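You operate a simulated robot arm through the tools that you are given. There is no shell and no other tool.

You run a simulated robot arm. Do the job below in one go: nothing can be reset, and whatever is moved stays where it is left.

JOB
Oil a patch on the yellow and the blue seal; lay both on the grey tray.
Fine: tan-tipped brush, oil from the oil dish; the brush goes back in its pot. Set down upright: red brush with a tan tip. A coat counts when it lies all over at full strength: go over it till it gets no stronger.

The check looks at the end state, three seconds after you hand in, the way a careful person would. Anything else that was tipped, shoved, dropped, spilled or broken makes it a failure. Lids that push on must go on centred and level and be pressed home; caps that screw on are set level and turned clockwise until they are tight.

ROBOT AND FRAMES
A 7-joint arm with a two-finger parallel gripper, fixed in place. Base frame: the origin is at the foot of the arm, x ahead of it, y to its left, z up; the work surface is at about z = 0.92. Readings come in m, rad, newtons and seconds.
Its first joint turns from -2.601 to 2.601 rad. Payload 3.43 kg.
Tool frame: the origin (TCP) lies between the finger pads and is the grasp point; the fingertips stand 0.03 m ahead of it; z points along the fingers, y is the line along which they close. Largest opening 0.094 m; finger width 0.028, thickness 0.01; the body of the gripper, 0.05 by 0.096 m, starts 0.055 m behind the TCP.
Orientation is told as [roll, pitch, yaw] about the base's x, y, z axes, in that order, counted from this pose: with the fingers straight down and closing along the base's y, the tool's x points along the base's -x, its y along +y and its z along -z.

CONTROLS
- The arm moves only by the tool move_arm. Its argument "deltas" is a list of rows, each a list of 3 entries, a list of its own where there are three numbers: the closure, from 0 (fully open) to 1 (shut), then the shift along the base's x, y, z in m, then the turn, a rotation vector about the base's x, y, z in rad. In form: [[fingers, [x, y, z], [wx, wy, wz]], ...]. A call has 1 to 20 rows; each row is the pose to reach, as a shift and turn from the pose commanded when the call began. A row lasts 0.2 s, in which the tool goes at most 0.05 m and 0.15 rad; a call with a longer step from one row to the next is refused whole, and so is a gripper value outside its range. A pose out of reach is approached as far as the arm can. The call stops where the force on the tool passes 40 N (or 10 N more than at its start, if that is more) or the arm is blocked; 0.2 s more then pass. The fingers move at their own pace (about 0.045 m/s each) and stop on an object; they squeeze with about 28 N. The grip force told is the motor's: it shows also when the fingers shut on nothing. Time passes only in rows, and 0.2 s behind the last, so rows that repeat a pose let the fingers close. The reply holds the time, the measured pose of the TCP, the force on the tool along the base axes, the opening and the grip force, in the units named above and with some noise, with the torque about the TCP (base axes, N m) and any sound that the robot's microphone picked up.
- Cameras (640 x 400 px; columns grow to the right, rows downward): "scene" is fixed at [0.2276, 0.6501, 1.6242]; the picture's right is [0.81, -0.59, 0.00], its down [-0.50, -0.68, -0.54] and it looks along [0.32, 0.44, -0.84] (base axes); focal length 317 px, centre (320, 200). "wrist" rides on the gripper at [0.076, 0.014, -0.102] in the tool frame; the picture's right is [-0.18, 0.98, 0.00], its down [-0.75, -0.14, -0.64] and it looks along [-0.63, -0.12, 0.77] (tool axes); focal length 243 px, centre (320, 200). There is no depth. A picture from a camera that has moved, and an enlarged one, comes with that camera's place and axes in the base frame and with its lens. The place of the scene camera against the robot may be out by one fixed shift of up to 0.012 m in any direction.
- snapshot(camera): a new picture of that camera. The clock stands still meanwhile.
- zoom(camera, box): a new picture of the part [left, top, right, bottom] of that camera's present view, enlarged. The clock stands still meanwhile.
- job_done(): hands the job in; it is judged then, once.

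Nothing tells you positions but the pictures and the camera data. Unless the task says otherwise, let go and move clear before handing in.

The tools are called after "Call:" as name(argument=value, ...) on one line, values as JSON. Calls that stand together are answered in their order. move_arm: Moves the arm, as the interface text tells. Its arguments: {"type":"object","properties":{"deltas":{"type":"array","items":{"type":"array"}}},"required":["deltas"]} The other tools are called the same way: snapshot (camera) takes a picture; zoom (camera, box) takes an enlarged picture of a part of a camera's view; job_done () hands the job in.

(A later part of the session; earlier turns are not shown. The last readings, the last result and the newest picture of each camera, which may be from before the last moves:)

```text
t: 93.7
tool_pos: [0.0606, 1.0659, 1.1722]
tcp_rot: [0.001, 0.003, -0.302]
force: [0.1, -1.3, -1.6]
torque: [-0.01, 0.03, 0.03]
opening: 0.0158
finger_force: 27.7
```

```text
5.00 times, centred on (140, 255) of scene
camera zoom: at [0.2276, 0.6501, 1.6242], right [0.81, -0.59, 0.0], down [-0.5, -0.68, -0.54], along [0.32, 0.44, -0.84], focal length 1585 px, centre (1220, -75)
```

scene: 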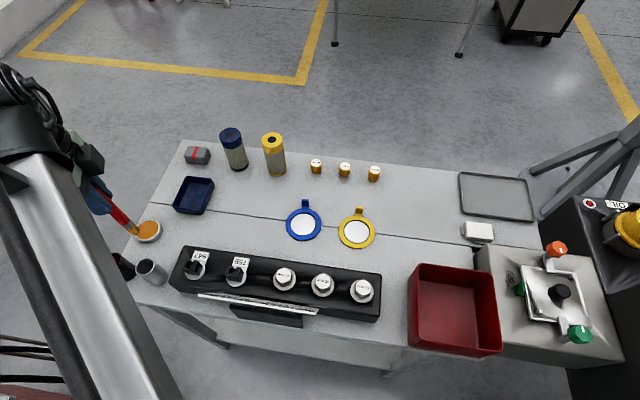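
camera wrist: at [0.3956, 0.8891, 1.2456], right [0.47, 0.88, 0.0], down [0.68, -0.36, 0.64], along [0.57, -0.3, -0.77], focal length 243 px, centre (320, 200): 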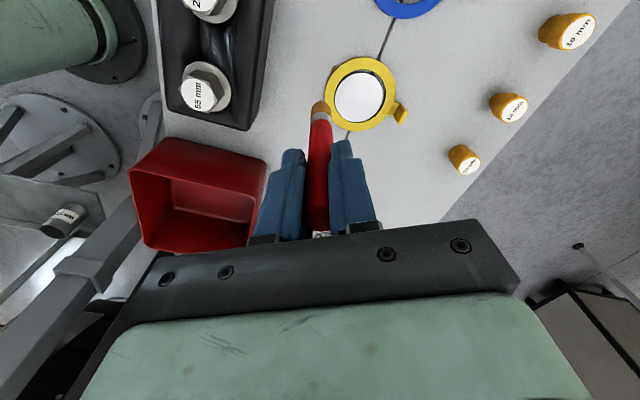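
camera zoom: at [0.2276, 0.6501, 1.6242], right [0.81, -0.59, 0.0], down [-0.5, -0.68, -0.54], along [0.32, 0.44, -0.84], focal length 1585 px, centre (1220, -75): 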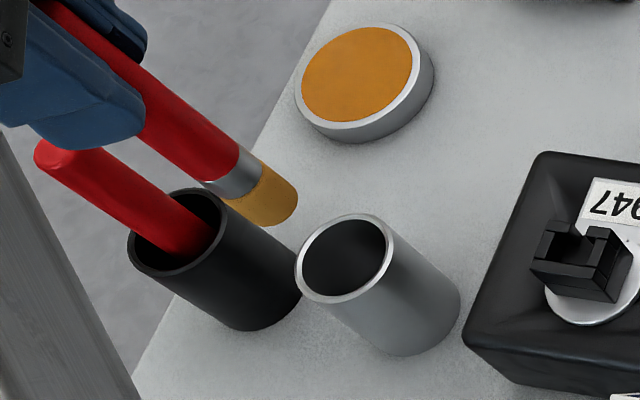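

The tip is lighter now, so it did leave oil at the yellow ring. I'll lower the brush into its silver pot, shifted 4 mm to allow for the slight lean.

Call:
move_arm(deltas=[[1, [-0.0036, 0.001, 0], [0, 0, 0]], [1, [-0.0036, 0.001, -0.02], [0, 0, 0]], [1, [-0.0036, 0.001, -0.035], [0, 0, 0]], [1, [-0.0036, 0.001, -0.045], [0, 0, 0]], [1, [-0.0036, 0.001, -0.055], [0, 0, 0]], [1, [-0.0036, 0.001, -0.055], [0, 0, 0]]])

Call:
zoom(camera="wrist", box=[270, 50, 370, 150])

Call:
zoom(camera="scene", box=[100, 225, 190, 295])

```text
t: 95.1
tool_pos: [0.0571, 1.0668, 1.1188]
tcp_rot: [0.002, 0.002, -0.303]
force: [0.5, -1.1, 3.2]
torque: [-0.03, 0.07, -0.02]
opening: 0.0162
finger_force: 27.7
```

```text
4.00 times, centred on (320, 100) of wrist
camera zoom: at [-0.0101, 1.1019, 1.2209], right [0.47, 0.88, 0.0], down [0.68, -0.36, 0.64], along [0.57, -0.3, -0.77], focal length 970 px, centre (320, 600)
```

zoom: 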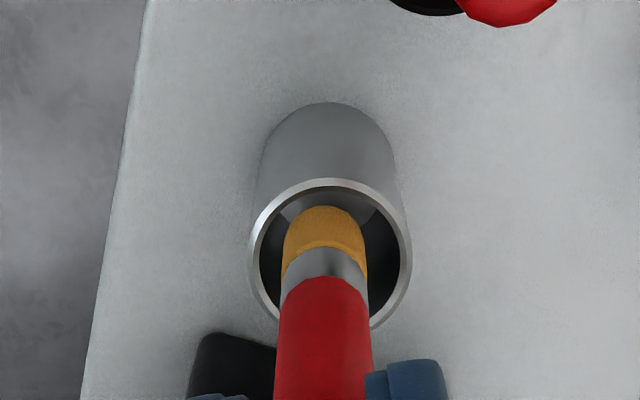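

```text
5.71 times, centred on (145, 260) of scene
camera zoom: at [0.2276, 0.6501, 1.6242], right [0.81, -0.59, 0.0], down [-0.5, -0.68, -0.54], along [0.32, 0.44, -0.84], focal length 1812 px, centre (1320, -143)
```

zoom: 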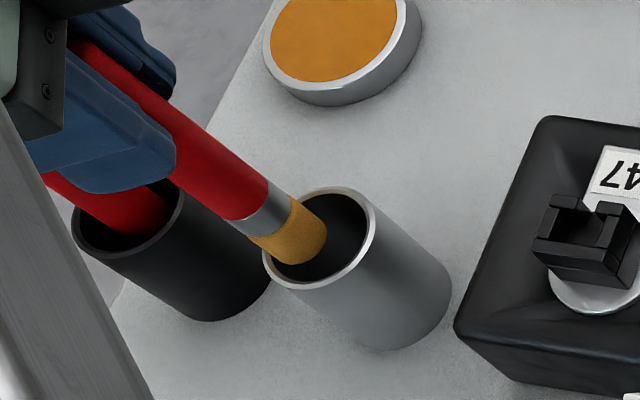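

A slight force and the scene view suggest the tip is about 4 mm toward −x of the pot's middle, so the brush is straighter than I thought. I'll rise a little, shift back, and try again.

Call:
move_arm(deltas=[[1, [0, 0, 0.008], [0, 0, 0]], [1, [0.0042, -0.001, 0.008], [0, 0, 0]], [1, [0.0042, -0.001, 0.0], [0, 0, 0]], [1, [0.0042, -0.001, -0.01], [0, 0, 0]], [1, [0.0042, -0.001, -0.018], [0, 0, 0]], [1, [0.0042, -0.001, -0.018], [0, 0, 0]]])

Call:
zoom(camera="wrist", box=[270, 50, 370, 150])

Call:
zoom(camera="scene", box=[100, 225, 190, 295])

```text
t: 96.5
tool_pos: [0.0622, 1.0658, 1.0991]
tcp_rot: [0.003, 0.005, -0.301]
force: [-0.1, 0.1, -0.6]
torque: [0.01, 0.04, -0.04]
opening: 0.0161
finger_force: 27.8
```

```text
4.00 times, centred on (320, 100) of wrist
camera zoom: at [-0.0049, 1.1015, 1.202], right [0.47, 0.88, 0.0], down [0.68, -0.36, 0.64], along [0.57, -0.3, -0.77], focal length 970 px, centre (320, 600)
```

zoom: 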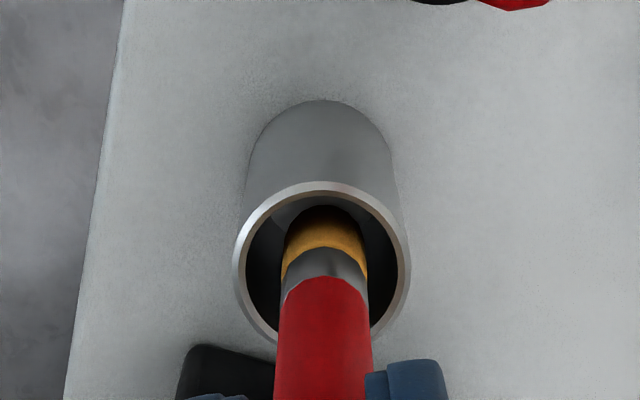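

```text
5.71 times, centred on (145, 260) of scene
camera zoom: at [0.2276, 0.6501, 1.6242], right [0.81, -0.59, 0.0], down [-0.5, -0.68, -0.54], along [0.32, 0.44, -0.84], focal length 1812 px, centre (1320, -143)
```

zoom: 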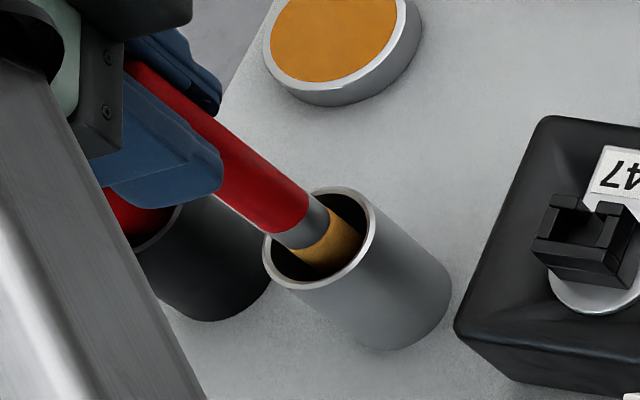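

The tip is well inside the pot with no force. Lowering on down toward the pot's floor.

Call:
move_arm(deltas=[[1, [0, 0, -0.01], [0, 0, 0]], [1, [0, 0, -0.02], [0, 0, 0]], [1, [0, 0, -0.03], [0, 0, 0]], [1, [0, 0, -0.038], [0, 0, 0]], [1, [0, 0, -0.042], [0, 0, 0]], [1, [0, 0, -0.042], [0, 0, 0]]])

```text
t: 97.9
tool_pos: [0.0621, 1.0653, 1.0579]
tcp_rot: [0.002, 0.004, -0.302]
force: [-0.2, 0.4, -0.5]
torque: [0.04, -0.01, -0.01]
opening: 0.016
finger_force: 27.9
```

Call:
move_arm(deltas=[[1, [0, 0, -0.0015], [0, 0, 0]], [1, [0, 0, -0.003], [0, 0, 0]], [1, [0, 0, -0.004], [0, 0, 0]], [1, [0, 0, -0.004], [0, 0, 0]]])

```text
t: 98.9
tool_pos: [0.0623, 1.0662, 1.054]
tcp_rot: [0.0, 0.004, -0.302]
force: [0.1, 0.1, -0.7]
torque: [0.0, 0.02, 0.01]
opening: 0.0159
finger_force: 28.5
```

Call:
move_arm(deltas=[[1, [0, 0, -0.001], [0, 0, 0]], [1, [0, 0, -0.002], [0, 0, 0]], [1, [0, 0, -0.002], [0, 0, 0]]])

```text
t: 99.7
tool_pos: [0.0619, 1.0659, 1.0522]
tcp_rot: [0.001, 0.003, -0.3]
force: [-0.7, 0.3, 2.6]
torque: [-0.01, 0.01, 0.01]
opening: 0.016
finger_force: 28.3
```

Resting on the pot's floor. Releasing and rising straight up.

Call:
move_arm(deltas=[[0.75, [0, 0, 0], [0, 0, 0]], [0.5, [0, 0, 0], [0, 0, 0]], [0.4, [0, 0, 0], [0, 0, 0]], [0.4, [0, 0, 0], [0, 0, 0]], [0.4, [0, 0, 0.03], [0, 0, 0]], [0.4, [0, 0, 0.06], [0, 0, 0]], [0.4, [0, 0, 0.1], [0, 0, 0]], [0.4, [0, 0, 0.13], [0, 0, 0]], [0.4, [0, 0, 0.13], [0, 0, 0]]])

Call:
zoom(camera="scene", box=[80, 205, 190, 295])

Call:
snapshot(camera="wrist")

```text
t: 101.7
tool_pos: [0.062, 1.0657, 1.1815]
tcp_rot: [0.002, 0.005, -0.303]
force: [0.4, 0.3, 0.5]
torque: [0.04, 0.01, -0.01]
opening: 0.0565
finger_force: 0.1
```

```text
4.44 times, centred on (135, 250) of scene
camera zoom: at [0.2276, 0.6501, 1.6242], right [0.81, -0.59, 0.0], down [-0.5, -0.68, -0.54], along [0.32, 0.44, -0.84], focal length 1409 px, centre (1142, -22)
```

zoom: 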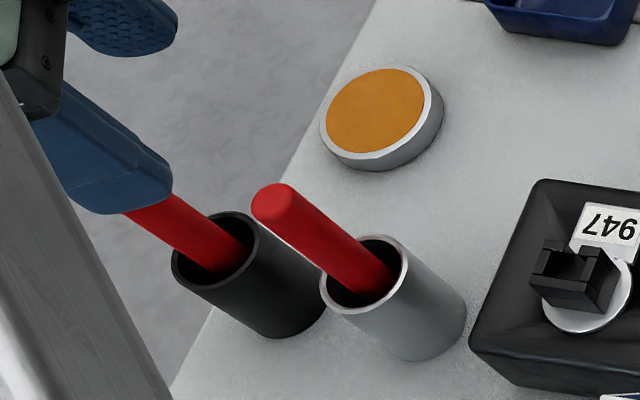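

```text
taken
camera wrist: at [-0.0052, 1.1014, 1.2848], right [0.47, 0.88, 0.0], down [0.68, -0.36, 0.64], along [0.57, -0.3, -0.77], focal length 243 px, centre (320, 200)
```

wrist: 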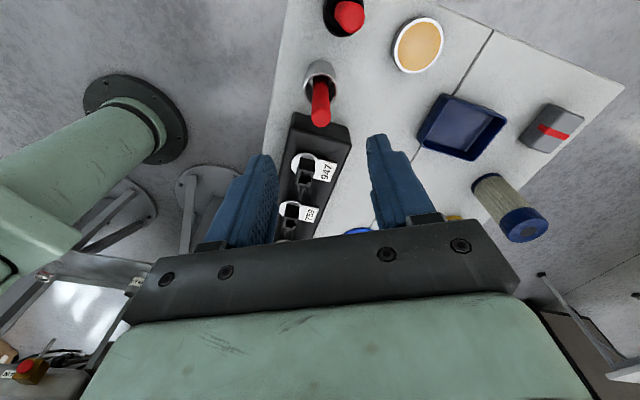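

The brush stands in its pot. Next I go over the yellow seal's tab, near (0.542, 0.927), turning so the fingers close across the tab.

Call:
move_arm(deltas=[[0.4, [0, 0, 0.03], [0, 0, 0]], [0.4, [0.037, -0.0107, 0.03], [0, 0, -0.04]], [0.4, [0.074, -0.0214, 0.03], [0, 0, -0.08]], [0.4, [0.111, -0.0321, 0.03], [0, 0, -0.12]], [0.4, [0.148, -0.0428, 0.03], [0, 0, -0.16]], [0.4, [0.185, -0.0535, 0.03], [0, 0, -0.2]], [0.4, [0.222, -0.0642, 0.03], [0, 0, -0.24]], [0.4, [0.259, -0.0749, 0.03], [0, 0, -0.28]], [0.4, [0.296, -0.0856, 0.03], [0, 0, -0.32]], [0.4, [0.333, -0.0963, 0.03], [0, 0, -0.36]], [0.4, [0.37, -0.107, 0.02], [0, 0, -0.4]], [0.4, [0.407, -0.1177, 0.0], [0, 0, -0.44]], [0.4, [0.444, -0.1284, -0.02], [0, 0, -0.485]], [0.4, [0.48, -0.139, -0.04], [0, 0, -0.485]], [0.4, [0.48, -0.139, -0.06], [0, 0, -0.485]], [0.4, [0.48, -0.139, -0.06], [0, 0, -0.485]]])

Call:
snapshot(camera="wrist")

Call:
zoom(camera="scene", box=[280, 190, 400, 265])

```text
t: 105.1
tool_pos: [0.5419, 0.927, 1.1211]
tcp_rot: [0.001, 0.003, -0.784]
force: [0.7, -0.1, 0.1]
torque: [0.04, 0.03, 0.0]
opening: 0.0565
finger_force: 0.1
```

```text
taken
camera wrist: at [0.4994, 0.9899, 1.224], right [0.83, 0.56, 0.0], down [0.43, -0.64, 0.64], along [0.36, -0.53, -0.77], focal length 243 px, centre (320, 200)
```

wrist: 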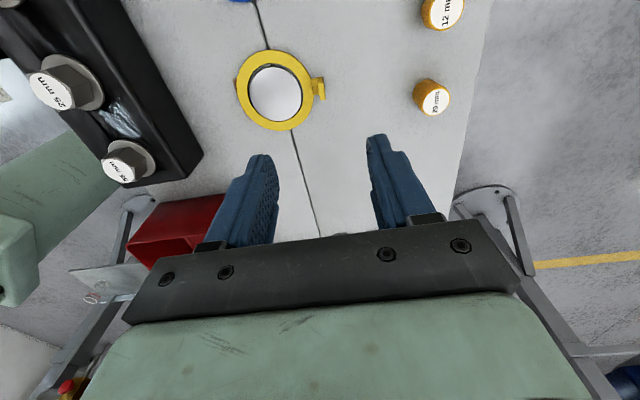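

```text
5.33 times, centred on (340, 228) of scene
camera zoom: at [0.2276, 0.6501, 1.6242], right [0.81, -0.59, 0.0], down [-0.5, -0.68, -0.54], along [0.32, 0.44, -0.84], focal length 1691 px, centre (213, 53)
```

zoom: 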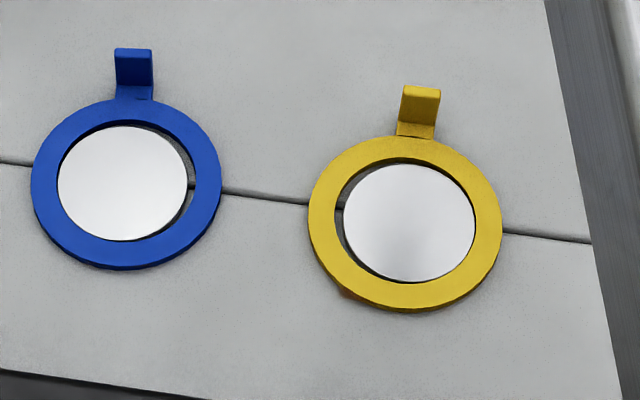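

The tab is in view just ahead of the grip axis. I'll zoom in to place the fingers exactly.

Call:
zoom(camera="wrist", box=[270, 50, 350, 130])

Call:
zoom(camera="wrist", box=[225, 40, 335, 140])

```text
5.00 times, centred on (310, 90) of wrist
camera zoom: at [0.4994, 0.9899, 1.224], right [0.83, 0.56, 0.0], down [0.43, -0.64, 0.64], along [0.36, -0.53, -0.77], focal length 1213 px, centre (370, 750)
```

zoom: 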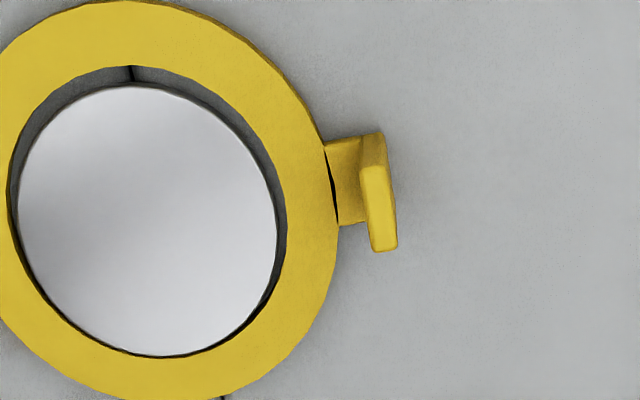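

```text
4.00 times, centred on (280, 90) of wrist
camera zoom: at [0.4994, 0.9899, 1.224], right [0.83, 0.56, 0.0], down [0.43, -0.64, 0.64], along [0.36, -0.53, -0.77], focal length 970 px, centre (480, 640)
```

zoom: 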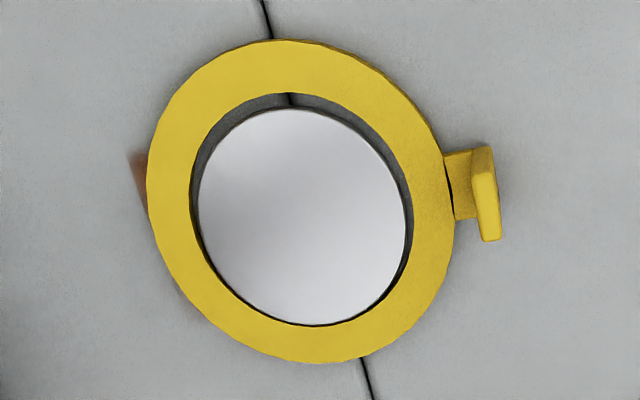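

The tab lines up with the grip axis to about 3 mm. I'll go down so the fingertips stop about 7 mm above the ring, and check before closing.

Call:
move_arm(deltas=[[0.4, [0.002, 0.0015, -0.03], [0, 0, 0]], [0.4, [0.002, 0.0015, -0.06], [0, 0, 0]], [0.4, [0.002, 0.0015, -0.09], [0, 0, 0]], [0.4, [0.002, 0.0015, -0.12], [0, 0, 0]], [0.4, [0.002, 0.0015, -0.14], [0, 0, 0]], [0.4, [0.002, 0.0015, -0.155], [0, 0, 0]], [0.4, [0.002, 0.0015, -0.155], [0, 0, 0]]])

Call:
snapshot(camera="wrist")

Call:
zoom(camera="scene", box=[320, 180, 420, 260])

```text
t: 106.7
tool_pos: [0.5424, 0.9281, 0.9668]
tcp_rot: [0.003, 0.002, -0.786]
force: [0.2, 0.3, -0.2]
torque: [-0.03, 0.02, 0.0]
opening: 0.0564
finger_force: 0.1
```

```text
taken
camera wrist: at [0.5012, 0.991, 1.0696], right [0.83, 0.56, 0.0], down [0.43, -0.64, 0.64], along [0.36, -0.53, -0.77], focal length 243 px, centre (320, 200)
```

wrist: 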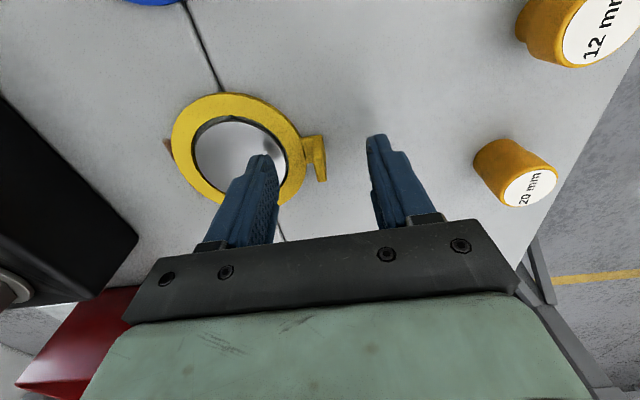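

```text
5.00 times, centred on (370, 220) of scene
camera zoom: at [0.2276, 0.6501, 1.6242], right [0.81, -0.59, 0.0], down [-0.5, -0.68, -0.54], along [0.32, 0.44, -0.84], focal length 1585 px, centre (70, 100)
```

zoom: 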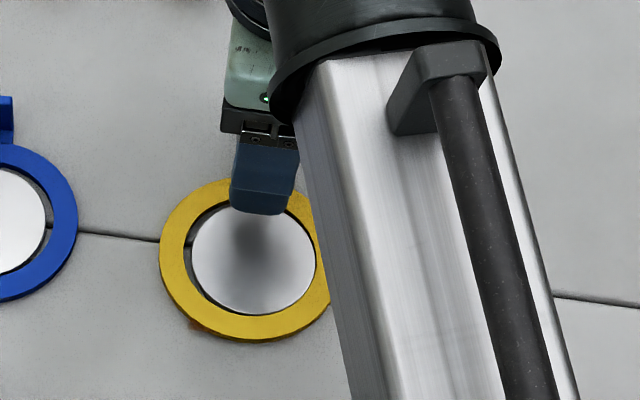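

The fingers straddle the tab. A few millimetres lower, then close on it.

Call:
move_arm(deltas=[[0.4, [0, 0, -0.004], [0, 0, 0]], [0.55, [0, 0, -0.004], [0, 0, 0]], [0.7, [0, 0, -0.004], [0, 0, 0]], [0.85, [0, 0, -0.004], [0, 0, 0]], [1, [0, 0, -0.004], [0, 0, 0]], [1, [0, 0, -0.004], [0, 0, 0]], [1, [0, 0, -0.004], [0, 0, 0]]])

Call:
snapshot(camera="wrist")

```text
t: 108.3
tool_pos: [0.5443, 0.9282, 0.9632]
tcp_rot: [0.0, 0.005, -0.785]
force: [0.3, 0.9, 0.3]
torque: [-0.03, 0.03, -0.05]
opening: 0.0046
finger_force: 28.1
```

```text
taken
camera wrist: at [0.5012, 0.991, 1.0658], right [0.83, 0.56, 0.0], down [0.43, -0.64, 0.64], along [0.36, -0.53, -0.77], focal length 243 px, centre (320, 200)
```

wrist: 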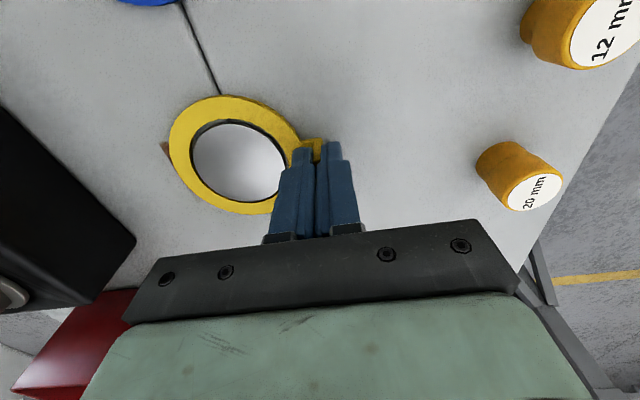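

Tab gripped (4.6 mm thick). I'll lift straight up about 60 mm, slowly, and see what comes along and what stays.

Call:
move_arm(deltas=[[1, [0, 0, 0.005], [0, 0, 0]], [1, [0, 0, 0.012], [0, 0, 0]], [1, [0, 0, 0.025], [0, 0, 0]], [1, [0, 0, 0.045], [0, 0, 0]], [1, [0, 0, 0.07], [0, 0, 0]], [1, [0, 0, 0.07], [0, 0, 0]]])

Call:
snapshot(camera="wrist")

Call:
snapshot(camera="scene")

Call:
zoom(camera="scene", box=[310, 180, 410, 260])

```text
t: 109.7
tool_pos: [0.5435, 0.9273, 1.0323]
tcp_rot: [0.001, 0.004, -0.787]
force: [0.1, 0.7, 0.0]
torque: [0.0, -0.01, 0.01]
opening: 0.0044
finger_force: 27.9
```

```text
taken
camera wrist: at [0.5017, 0.9911, 1.1354], right [0.83, 0.56, 0.0], down [0.43, -0.64, 0.64], along [0.36, -0.53, -0.77], focal length 243 px, centre (320, 200)
```

wrist: 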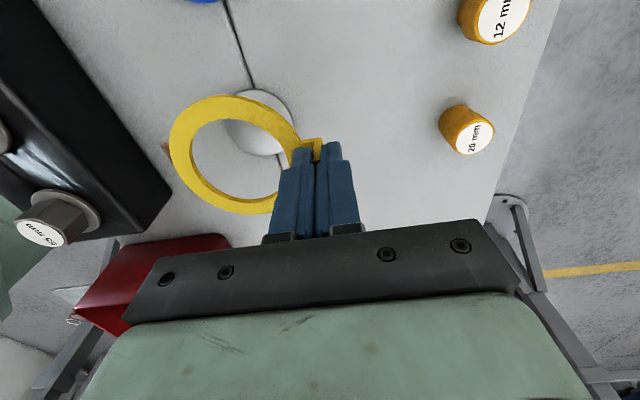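

```text
taken
```

scene: 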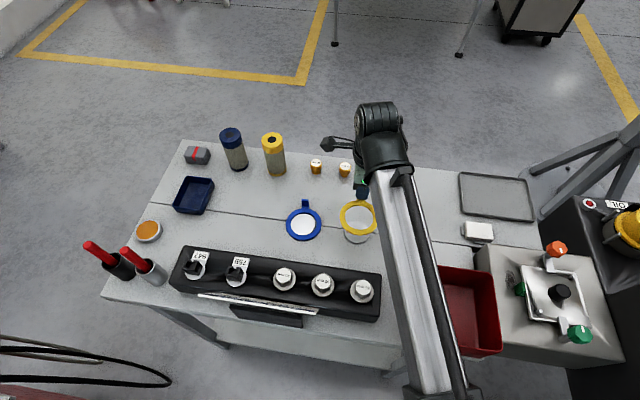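

```text
5.00 times, centred on (360, 220) of scene
camera zoom: at [0.2276, 0.6501, 1.6242], right [0.81, -0.59, 0.0], down [-0.5, -0.68, -0.54], along [0.32, 0.44, -0.84], focal length 1585 px, centre (120, 100)
```

zoom: 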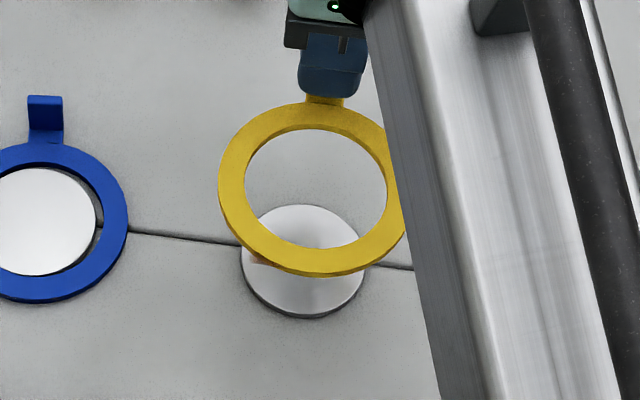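

The ring came up by itself, the metal disc stayed, and the brown patch came with the ring: the oil is on the seal. I'll zoom in on it.

Call:
zoom(camera="wrist", box=[150, 80, 310, 225])

Call:
zoom(camera="wrist", box=[150, 125, 200, 175])

Call:
zoom(camera="scene", box=[335, 215, 375, 250])

```text
2.76 times, centred on (230, 152) of wrist
camera zoom: at [0.5017, 0.9911, 1.1354], right [0.83, 0.56, 0.0], down [0.43, -0.64, 0.64], along [0.36, -0.53, -0.77], focal length 669 px, centre (568, 331)
```

zoom: 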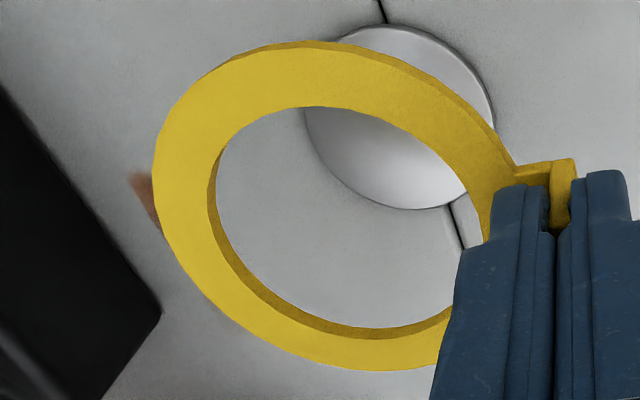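

```text
8.00 times, centred on (175, 150) of wrist
camera zoom: at [0.5017, 0.9911, 1.1354], right [0.83, 0.56, 0.0], down [0.43, -0.64, 0.64], along [0.36, -0.53, -0.77], focal length 1941 px, centre (1480, 600)
```

zoom: 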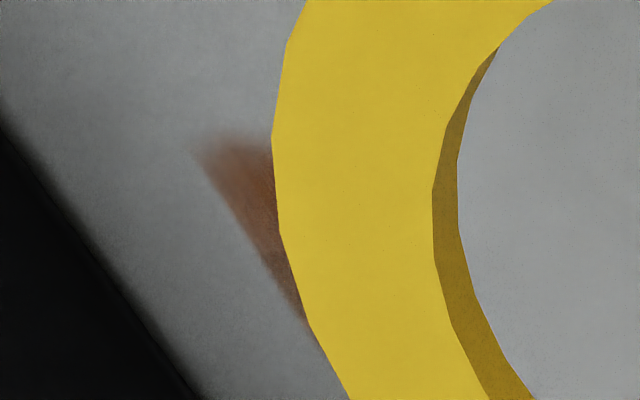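

```text
11.43 times, centred on (355, 232) of scene
camera zoom: at [0.2276, 0.6501, 1.6242], right [0.81, -0.59, 0.0], down [-0.5, -0.68, -0.54], along [0.32, 0.44, -0.84], focal length 3623 px, centre (-80, -171)
```

zoom: 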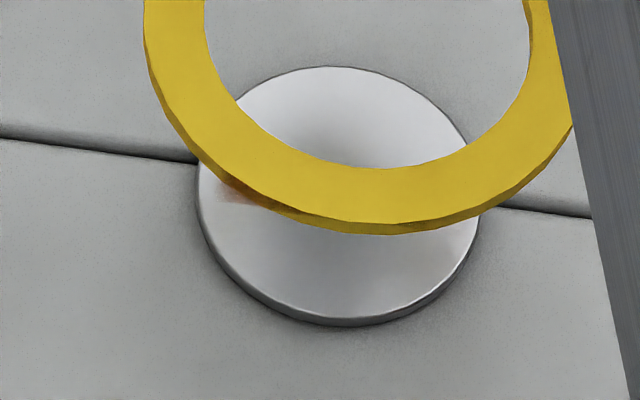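

The oil does stick to the ring: it forms a coat that only shows where it juts past the outer edge opposite the tab, so the part to coat is that stretch of ring, and the disc is only a seat. I'll set the ring straight back down on its seat, since it holds the ring during brushing.

Call:
move_arm(deltas=[[1, [0, 0, -0.025], [0, 0, 0]], [1, [0, 0, -0.045], [0, 0, 0]], [1, [0, 0, -0.058], [0, 0, 0]], [1, [0, 0, -0.065], [0, 0, 0]], [1, [0, 0, -0.068], [0, 0, 0]], [1, [0, 0, -0.07], [0, 0, 0]], [1, [0, 0, -0.07], [0, 0, 0]]])

Call:
snapshot(camera="wrist")

Call:
zoom(camera="scene", box=[320, 190, 400, 260])

```text
t: 111.3
tool_pos: [0.5434, 0.9278, 0.964]
tcp_rot: [0.002, 0.003, -0.787]
force: [0.8, 0.2, 2.6]
torque: [-0.03, 0.02, 0.03]
opening: 0.0047
finger_force: 27.8
```

```text
taken
camera wrist: at [0.5011, 0.9913, 1.0658], right [0.83, 0.56, 0.0], down [0.43, -0.64, 0.64], along [0.36, -0.53, -0.77], focal length 243 px, centre (320, 200)
```

wrist: 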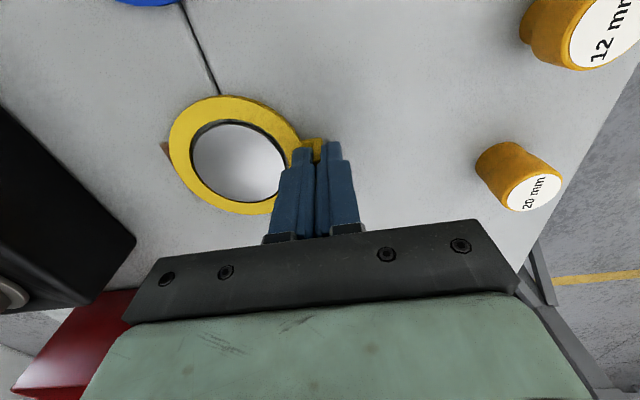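

```text
5.71 times, centred on (360, 225) of scene
camera zoom: at [0.2276, 0.6501, 1.6242], right [0.81, -0.59, 0.0], down [-0.5, -0.68, -0.54], along [0.32, 0.44, -0.84], focal length 1812 px, centre (91, 57)
```

zoom: 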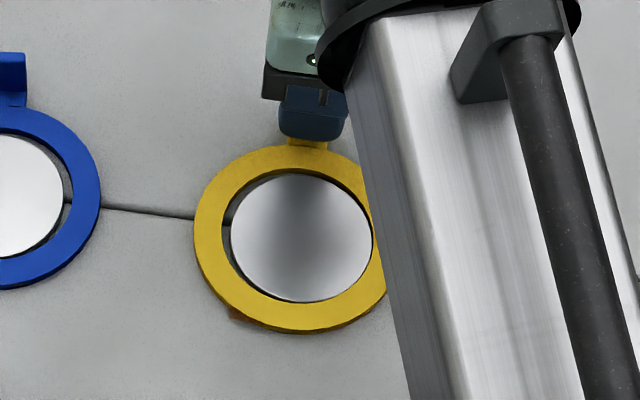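

Seated again. Releasing the tab and rising.

Call:
move_arm(deltas=[[0.9, [0, 0, 0], [0, 0, 0]], [0.75, [0, 0, 0], [0, 0, 0]], [0.6, [0, 0, 0], [0, 0, 0]], [0.4, [0, 0, 0], [0, 0, 0]], [0.4, [0, 0, 0], [0, 0, 0]], [0.4, [0, 0, 0.03], [0, 0, 0]], [0.4, [0, 0, 0.07], [0, 0, 0]], [0.4, [0, 0, 0.115], [0, 0, 0]], [0.4, [0, 0, 0.16], [0, 0, 0]], [0.4, [0, 0, 0.16], [0, 0, 0]]])

Call:
zoom(camera="wrist", box=[225, 40, 335, 140])

Call:
zoom(camera="scene", box=[280, 190, 400, 265])

```text
t: 113.5
tool_pos: [0.5432, 0.9298, 1.1236]
tcp_rot: [0.0, 0.002, -0.787]
force: [-0.2, -1.1, 0.5]
torque: [-0.05, 0.02, -0.01]
opening: 0.0564
finger_force: 0.1
```

```text
4.00 times, centred on (280, 90) of wrist
camera zoom: at [0.5017, 0.992, 1.2261], right [0.83, 0.56, 0.0], down [0.43, -0.64, 0.64], along [0.36, -0.53, -0.77], focal length 970 px, centre (480, 640)
```

zoom: 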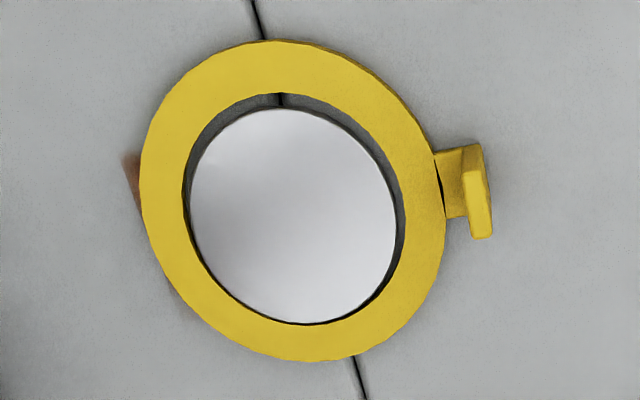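

```text
5.33 times, centred on (340, 228) of scene
camera zoom: at [0.2276, 0.6501, 1.6242], right [0.81, -0.59, 0.0], down [-0.5, -0.68, -0.54], along [0.32, 0.44, -0.84], focal length 1691 px, centre (213, 53)
```

zoom: 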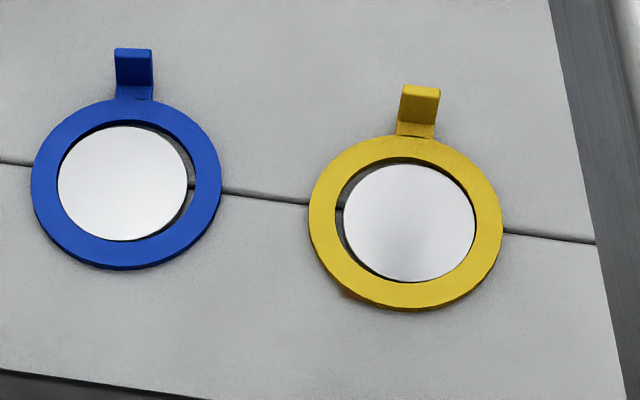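

I'll zoom right in on the brown areas at the ring's edge to learn the coat's outline.

Call:
zoom(camera="wrist", box=[225, 70, 275, 130])

Call:
zoom(camera="scene", box=[335, 225, 380, 255])

Call:
zoom(camera="scene", box=[280, 215, 325, 245])

```text
6.67 times, centred on (250, 100) of wrist
camera zoom: at [0.5017, 0.992, 1.2261], right [0.83, 0.56, 0.0], down [0.43, -0.64, 0.64], along [0.36, -0.53, -0.77], focal length 1618 px, centre (787, 867)
```

zoom: 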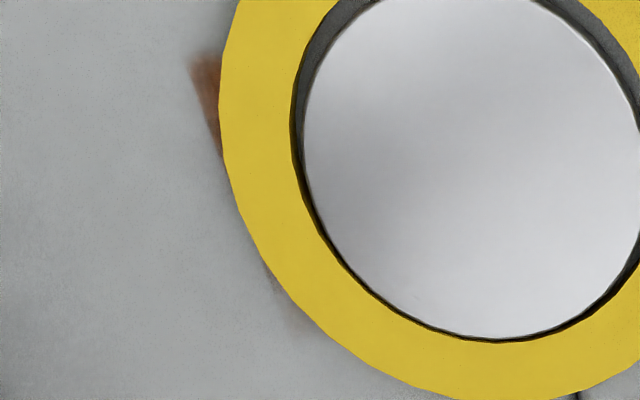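

```text
13.33 times, centred on (358, 240) of scene
camera zoom: at [0.2276, 0.6501, 1.6242], right [0.81, -0.59, 0.0], down [-0.5, -0.68, -0.54], along [0.32, 0.44, -0.84], focal length 4227 px, centre (-180, -333)
```

zoom: 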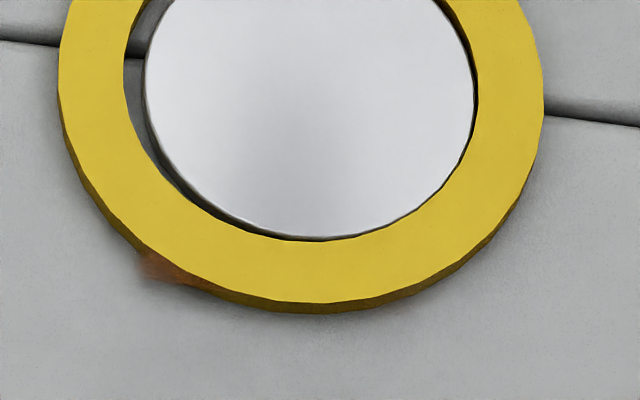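

```text
13.33 times, centred on (302, 230) of scene
camera zoom: at [0.2276, 0.6501, 1.6242], right [0.81, -0.59, 0.0], down [-0.5, -0.68, -0.54], along [0.32, 0.44, -0.84], focal length 4227 px, centre (553, -200)
```

zoom: 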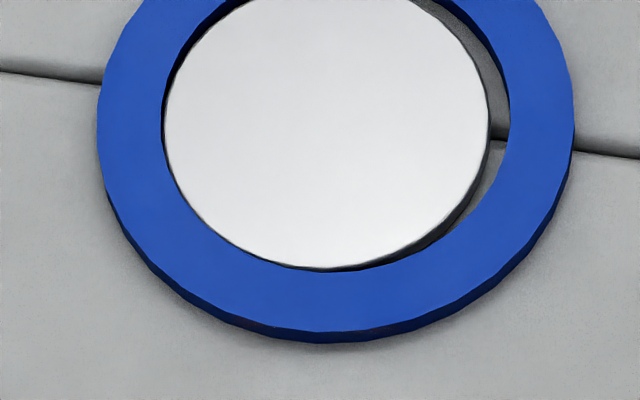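

The coat canvas ends in a straight edge opposite the tab and spans the band there. I'll fetch the brush again, this time with the tool turned to +45° so strokes along the patch run in the stiff direction and the camera faces the patch.

Call:
move_arm(deltas=[[0.4, [-0.01, 0.002, 0.03], [0, 0, 0.08]], [0.4, [-0.03, 0.007, 0.05], [0, 0, 0.16]], [0.4, [-0.055, 0.014, 0.066], [0, 0, 0.24]], [0.4, [-0.08, 0.021, 0.066], [0, 0, 0.32]], [0.4, [-0.105, 0.028, 0.066], [0, 0, 0.4]], [0.4, [-0.13, 0.035, 0.066], [0, 0, 0.48]], [0.4, [-0.155, 0.042, 0.066], [0, 0, 0.56]], [0.4, [-0.18, 0.05, 0.066], [0, 0, 0.64]], [0.4, [-0.205, 0.057, 0.066], [0, 0, 0.72]], [0.4, [-0.23, 0.064, 0.066], [0, 0, 0.8]], [0.4, [-0.255, 0.071, 0.066], [0, 0, 0.88]], [0.4, [-0.28, 0.078, 0.066], [0, 0, 0.96]], [0.4, [-0.305, 0.085, 0.066], [0, 0, 1.04]], [0.4, [-0.33, 0.092, 0.066], [0, 0, 1.12]], [0.4, [-0.355, 0.099, 0.066], [0, 0, 1.2]], [0.4, [-0.38, 0.106, 0.066], [0, 0, 1.28]], [0.4, [-0.405, 0.113, 0.066], [0, 0, 1.36]], [0.4, [-0.43, 0.12, 0.066], [0, 0, 1.44]], [0.4, [-0.455, 0.128, 0.066], [0, 0, 1.52]], [0.4, [-0.481, 0.136, 0.066], [0, 0, 1.572]]])

Call:
snapshot(camera="wrist")

Call:
zoom(camera="wrist", box=[280, 60, 376, 150])

```text
t: 117.7
tool_pos: [0.0631, 1.0639, 1.1884]
tcp_rot: [0.001, 0.003, 0.786]
force: [0.0, 0.7, 0.3]
torque: [0.01, 0.0, 0.01]
opening: 0.0563
finger_force: 0.0
```

```text
taken
camera wrist: at [0.0011, 1.0199, 1.291], right [-0.57, 0.82, 0.0], down [0.63, 0.43, 0.64], along [0.53, 0.36, -0.77], focal length 243 px, centre (320, 200)
```

wrist: 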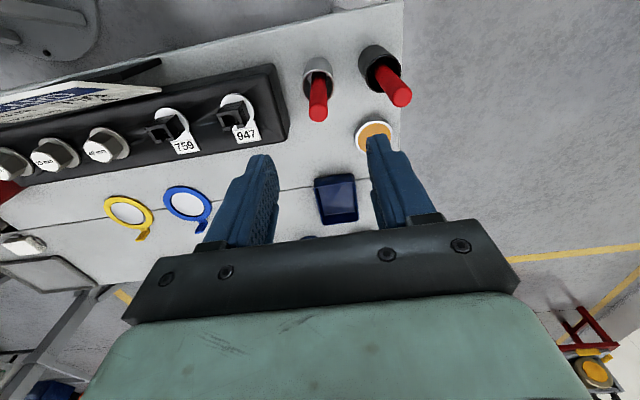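

```text
4.44 times, centred on (328, 105) of wrist
camera zoom: at [0.0011, 1.0199, 1.291], right [-0.57, 0.82, 0.0], down [0.63, 0.43, 0.64], along [0.53, 0.36, -0.77], focal length 1078 px, centre (284, 622)
```

zoom: 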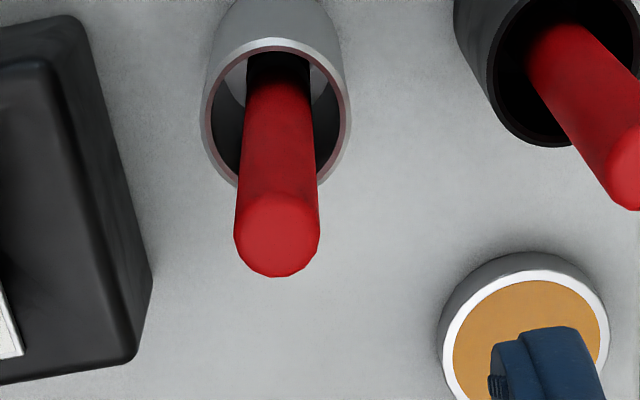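

The wrist view carries a small bias (about 5 mm along its own x), which explains the earlier offsets; the brush truly stands at about (0.068, 1.066). I'll shift there, go down and grip it.

Call:
move_arm(deltas=[[0.4, [0.005, 0.002, 0], [0, 0, 0]], [0.4, [0.005, 0.002, -0.03], [0, 0, 0]], [0.4, [0.005, 0.002, -0.06], [0, 0, 0]], [0.4, [0.005, 0.002, -0.09], [0, 0, 0]], [0.4, [0.005, 0.002, -0.12], [0, 0, 0]], [0.4, [0.005, 0.002, -0.135], [0, 0, 0]], [0.4, [0.005, 0.002, -0.135], [0, 0, 0]]])

Call:
snapshot(camera="wrist")

Call:
zoom(camera="scene", box=[80, 205, 190, 295])

```text
t: 119.3
tool_pos: [0.0672, 1.0667, 1.0527]
tcp_rot: [0.003, 0.004, 0.786]
force: [-0.4, -1.0, 0.3]
torque: [0.01, 0.01, -0.04]
opening: 0.0565
finger_force: 0.0
```

```text
taken
camera wrist: at [0.0053, 1.0227, 1.1563], right [-0.57, 0.82, 0.0], down [0.63, 0.43, 0.64], along [0.53, 0.36, -0.77], focal length 243 px, centre (320, 200)
```

wrist: 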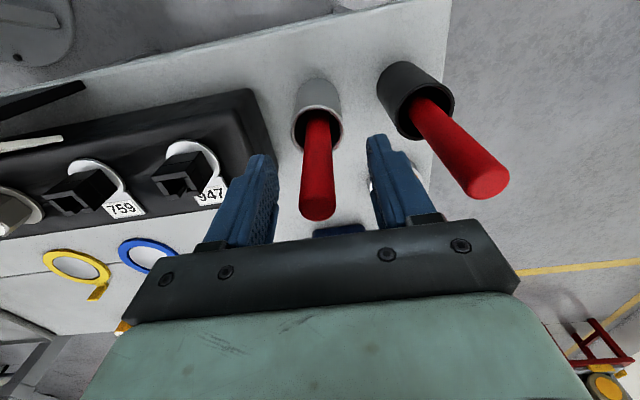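

```text
4.44 times, centred on (135, 250) of scene
camera zoom: at [0.2276, 0.6501, 1.6242], right [0.81, -0.59, 0.0], down [-0.5, -0.68, -0.54], along [0.32, 0.44, -0.84], focal length 1409 px, centre (1142, -22)
```

zoom: 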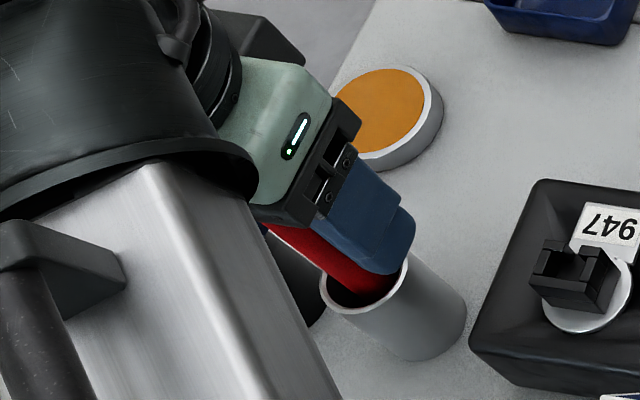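

The handle is between the fingers. Closing.

Call:
move_arm(deltas=[[0.6, [0, 0, 0], [0, 0, 0]], [0.8, [0, 0, 0], [0, 0, 0]], [1, [0, 0, 0], [0, 0, 0]], [1, [0, 0, 0], [0, 0, 0]], [1, [0, 0, 0], [0, 0, 0]], [1, [0, 0, 0.01], [0, 0, 0]], [1, [0, 0, 0.035], [0, 0, 0]], [1, [0, 0, 0.065], [0, 0, 0]], [1, [0, 0, 0.095], [0, 0, 0]], [1, [0, 0, 0.125], [0, 0, 0]], [1, [0, 0, 0.125], [0, 0, 0]]])

Call:
snapshot(camera="wrist")

Call:
zoom(camera="wrist", box=[270, 60, 370, 160])

```text
t: 121.7
tool_pos: [0.0669, 1.0658, 1.178]
tcp_rot: [0.001, 0.003, 0.786]
force: [0.2, 0.9, -0.7]
torque: [-0.03, 0.0, 0.01]
opening: 0.0159
finger_force: 28.6
```

```text
taken
camera wrist: at [0.005, 1.022, 1.2812], right [-0.57, 0.82, 0.0], down [0.63, 0.43, 0.64], along [0.53, 0.36, -0.77], focal length 243 px, centre (320, 200)
```

wrist: 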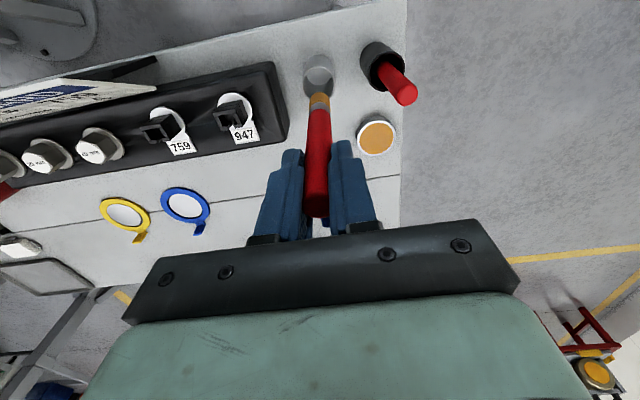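

```text
4.00 times, centred on (320, 110) of wrist
camera zoom: at [0.005, 1.022, 1.2812], right [-0.57, 0.82, 0.0], down [0.63, 0.43, 0.64], along [0.53, 0.36, -0.77], focal length 970 px, centre (320, 560)
```

zoom: 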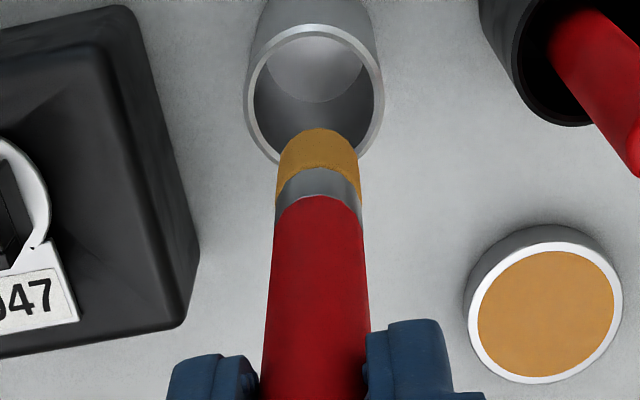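

The brush is in hand, its tip noticeably lighter, so it had given off oil. I'll dip it again, tilting out over the dish near (0.096, 1.189).

Call:
move_arm(deltas=[[1, [0.005, 0.02, 0], [0.05, -0.004, 0]], [1, [0.01, 0.035, -0.01], [0.1, -0.008, 0]], [1, [0.015, 0.05, -0.02], [0.15, -0.012, 0]], [1, [0.02, 0.065, -0.035], [0.2, -0.016, 0]], [1, [0.025, 0.08, -0.05], [0.25, -0.019, 0]], [1, [0.027, 0.089, -0.065], [0.25, -0.019, 0]], [1, [0.027, 0.089, -0.085], [0.25, -0.019, 0]], [1, [0.027, 0.089, -0.1], [0.25, -0.019, 0]], [1, [0.027, 0.089, -0.106], [0.25, -0.019, 0]], [1, [0.027, 0.089, -0.106], [0.25, -0.019, 0]]])

Call:
zoom(camera="scene", box=[110, 205, 190, 255])

Call:
zoom(camera="wrist", box=[260, 40, 388, 140])

```text
t: 123.9
tool_pos: [0.0962, 1.1553, 1.0724]
tcp_rot: [0.168, -0.188, 0.77]
force: [-0.5, 0.2, -0.7]
torque: [0.01, 0.02, -0.03]
opening: 0.016
finger_force: 27.1
```

```text
8.00 times, centred on (150, 230) of scene
camera zoom: at [0.2276, 0.6501, 1.6242], right [0.81, -0.59, 0.0], down [-0.5, -0.68, -0.54], along [0.32, 0.44, -0.84], focal length 2536 px, centre (1680, -40)
```

zoom: 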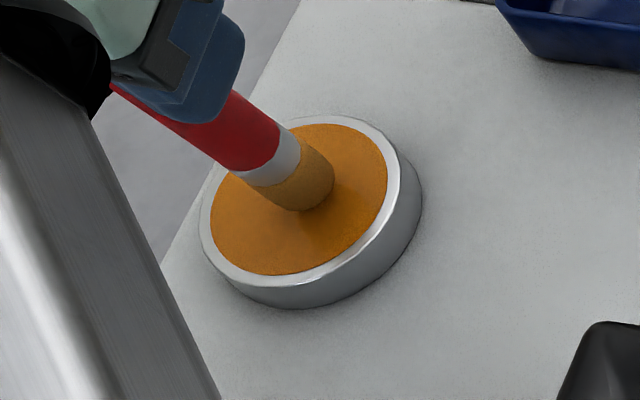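

```text
4.00 times, centred on (324, 90) of wrist
camera zoom: at [0.0311, 1.0872, 1.1594], right [-0.57, 0.8, 0.19], down [0.62, 0.26, 0.74], along [0.54, 0.54, -0.65], focal length 970 px, centre (304, 640)
```

zoom: 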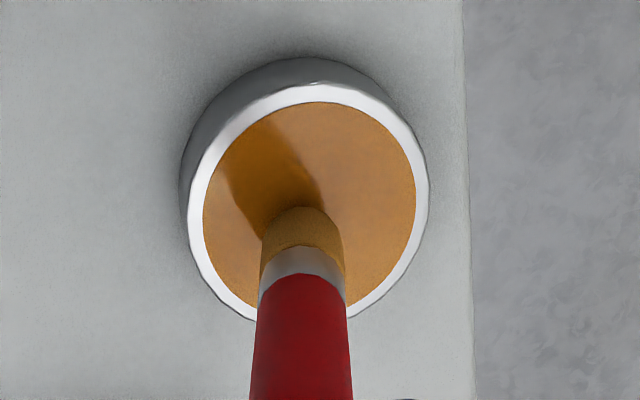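

Right over the oil. Dipping and stirring.

Call:
move_arm(deltas=[[1, [0, 0, -0.004], [0, 0, 0]], [1, [0, 0, -0.007], [0, 0, 0]], [1, [0, 0, -0.0085], [0, 0, 0]], [1, [0, 0, -0.0085], [0, 0, 0]]])

Call:
zoom(camera="scene", box=[110, 205, 190, 255])

```text
t: 124.9
tool_pos: [0.0959, 1.155, 1.0667]
tcp_rot: [0.167, -0.189, 0.77]
force: [0.6, -1.4, 21.6]
torque: [0.33, -0.04, -0.03]
opening: 0.0159
finger_force: 28.1
```

```text
8.00 times, centred on (150, 230) of scene
camera zoom: at [0.2276, 0.6501, 1.6242], right [0.81, -0.59, 0.0], down [-0.5, -0.68, -0.54], along [0.32, 0.44, -0.84], focal length 2536 px, centre (1680, -40)
```

zoom: 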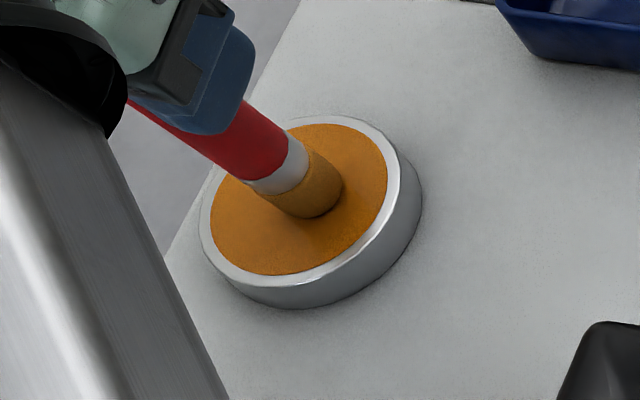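

Loaded (a bit firm at 21 N, so I back off first). Lifting, bringing the tool upright and heading for the yellow seal.

Call:
move_arm(deltas=[[1, [0, 0, 0.0015], [0, 0, 0]], [1, [0.002, 0.0, 0.0015], [0, 0, 0]], [1, [0, 0, 0.006], [0, 0, 0]], [1, [0, 0, 0.02], [0, 0, 0]], [1, [0, -0.005, 0.045], [0, 0, 0]], [1, [0, -0.015, 0.07], [0, 0, 0]], [1, [0.01, -0.025, 0.08], [-0.05, 0.004, 0]], [1, [0.02, -0.04, 0.08], [-0.1, 0.008, 0]], [1, [0.035, -0.055, 0.08], [-0.15, 0.012, 0]], [1, [0.055, -0.07, 0.08], [-0.2, 0.016, 0]], [1, [0.08, -0.085, 0.08], [-0.25, 0.019, 0]], [1, [0.115, -0.11, 0.08], [-0.25, 0.019, 0]], [1, [0.15, -0.135, 0.08], [-0.25, 0.019, 0]], [1, [0.185, -0.16, 0.08], [-0.25, 0.019, 0]], [1, [0.22, -0.185, 0.08], [-0.25, 0.019, 0]], [1, [0.255, -0.21, 0.08], [-0.25, 0.019, 0]], [1, [0.29, -0.235, 0.08], [-0.25, 0.019, 0]], [1, [0.325, -0.26, 0.08], [-0.25, 0.019, 0]], [1, [0.36, -0.28, 0.08], [-0.25, 0.019, 0]], [1, [0.384, -0.293, 0.08], [-0.25, 0.019, 0]]])

Call:
snapshot(camera="wrist")

Call:
zoom(camera="wrist", box=[240, 40, 400, 150])

Call:
zoom(camera="scene", box=[310, 180, 410, 260])

```text
t: 129.1
tool_pos: [0.4796, 0.8622, 1.1445]
tcp_rot: [0.002, 0.004, 0.786]
force: [-0.1, 0.1, -0.2]
torque: [0.0, 0.02, -0.02]
opening: 0.0158
finger_force: 28.3
```

```text
taken
camera wrist: at [0.4164, 0.8176, 1.247], right [-0.57, 0.82, 0.0], down [0.63, 0.43, 0.64], along [0.53, 0.36, -0.77], focal length 243 px, centre (320, 200)
```

wrist: 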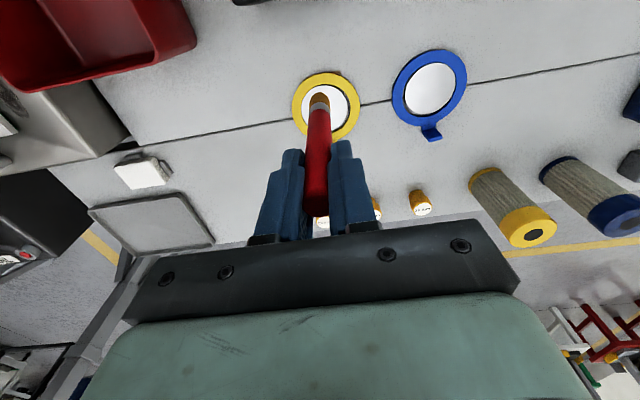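

```text
3.64 times, centred on (320, 95) of wrist
camera zoom: at [0.4164, 0.8176, 1.247], right [-0.57, 0.82, 0.0], down [0.63, 0.43, 0.64], along [0.53, 0.36, -0.77], focal length 882 px, centre (320, 582)
```

zoom: 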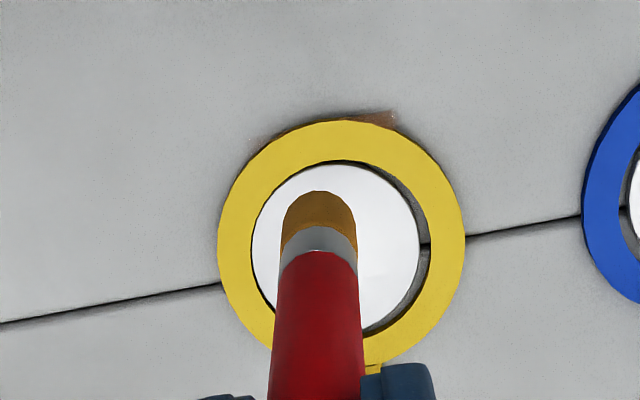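

```text
5.00 times, centred on (360, 220) of scene
camera zoom: at [0.2276, 0.6501, 1.6242], right [0.81, -0.59, 0.0], down [-0.5, -0.68, -0.54], along [0.32, 0.44, -0.84], focal length 1585 px, centre (120, 100)
```

zoom: 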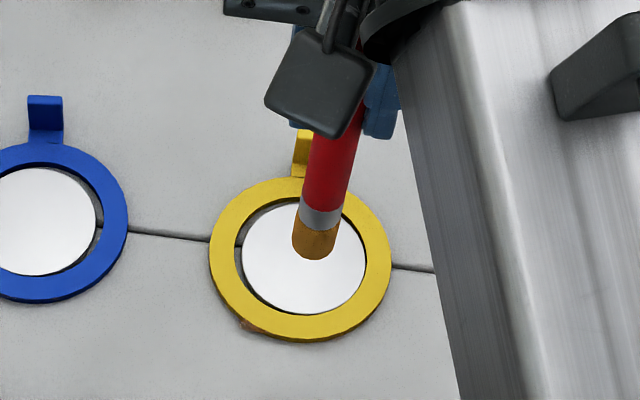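

From here I can see the coated strip along the near edge of the yellow ring. I'll zoom in on it.

Call:
zoom(camera="wrist", box=[290, 60, 360, 105])

Call:
zoom(camera="wrist", box=[380, 35, 480, 105])

```text
8.89 times, centred on (325, 82) of wrist
camera zoom: at [0.4164, 0.8176, 1.247], right [-0.57, 0.82, 0.0], down [0.63, 0.43, 0.64], along [0.53, 0.36, -0.77], focal length 2157 px, centre (276, 1244)
```

zoom: 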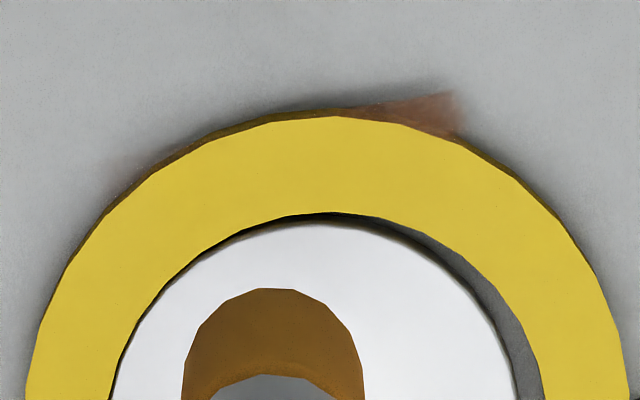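

```text
5.71 times, centred on (430, 70) of wrist
camera zoom: at [0.4164, 0.8176, 1.247], right [-0.57, 0.82, 0.0], down [0.63, 0.43, 0.64], along [0.53, 0.36, -0.77], focal length 1386 px, centre (-309, 943)
```

zoom: 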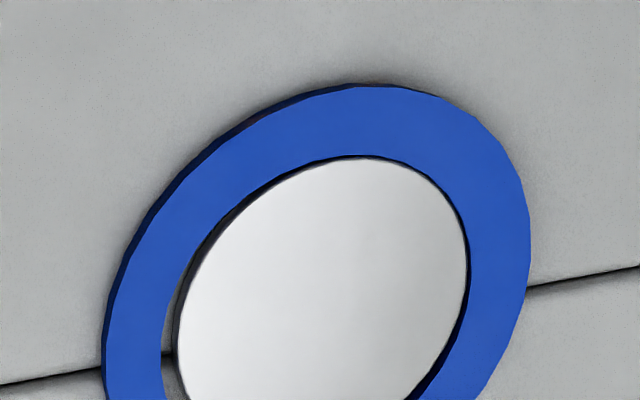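

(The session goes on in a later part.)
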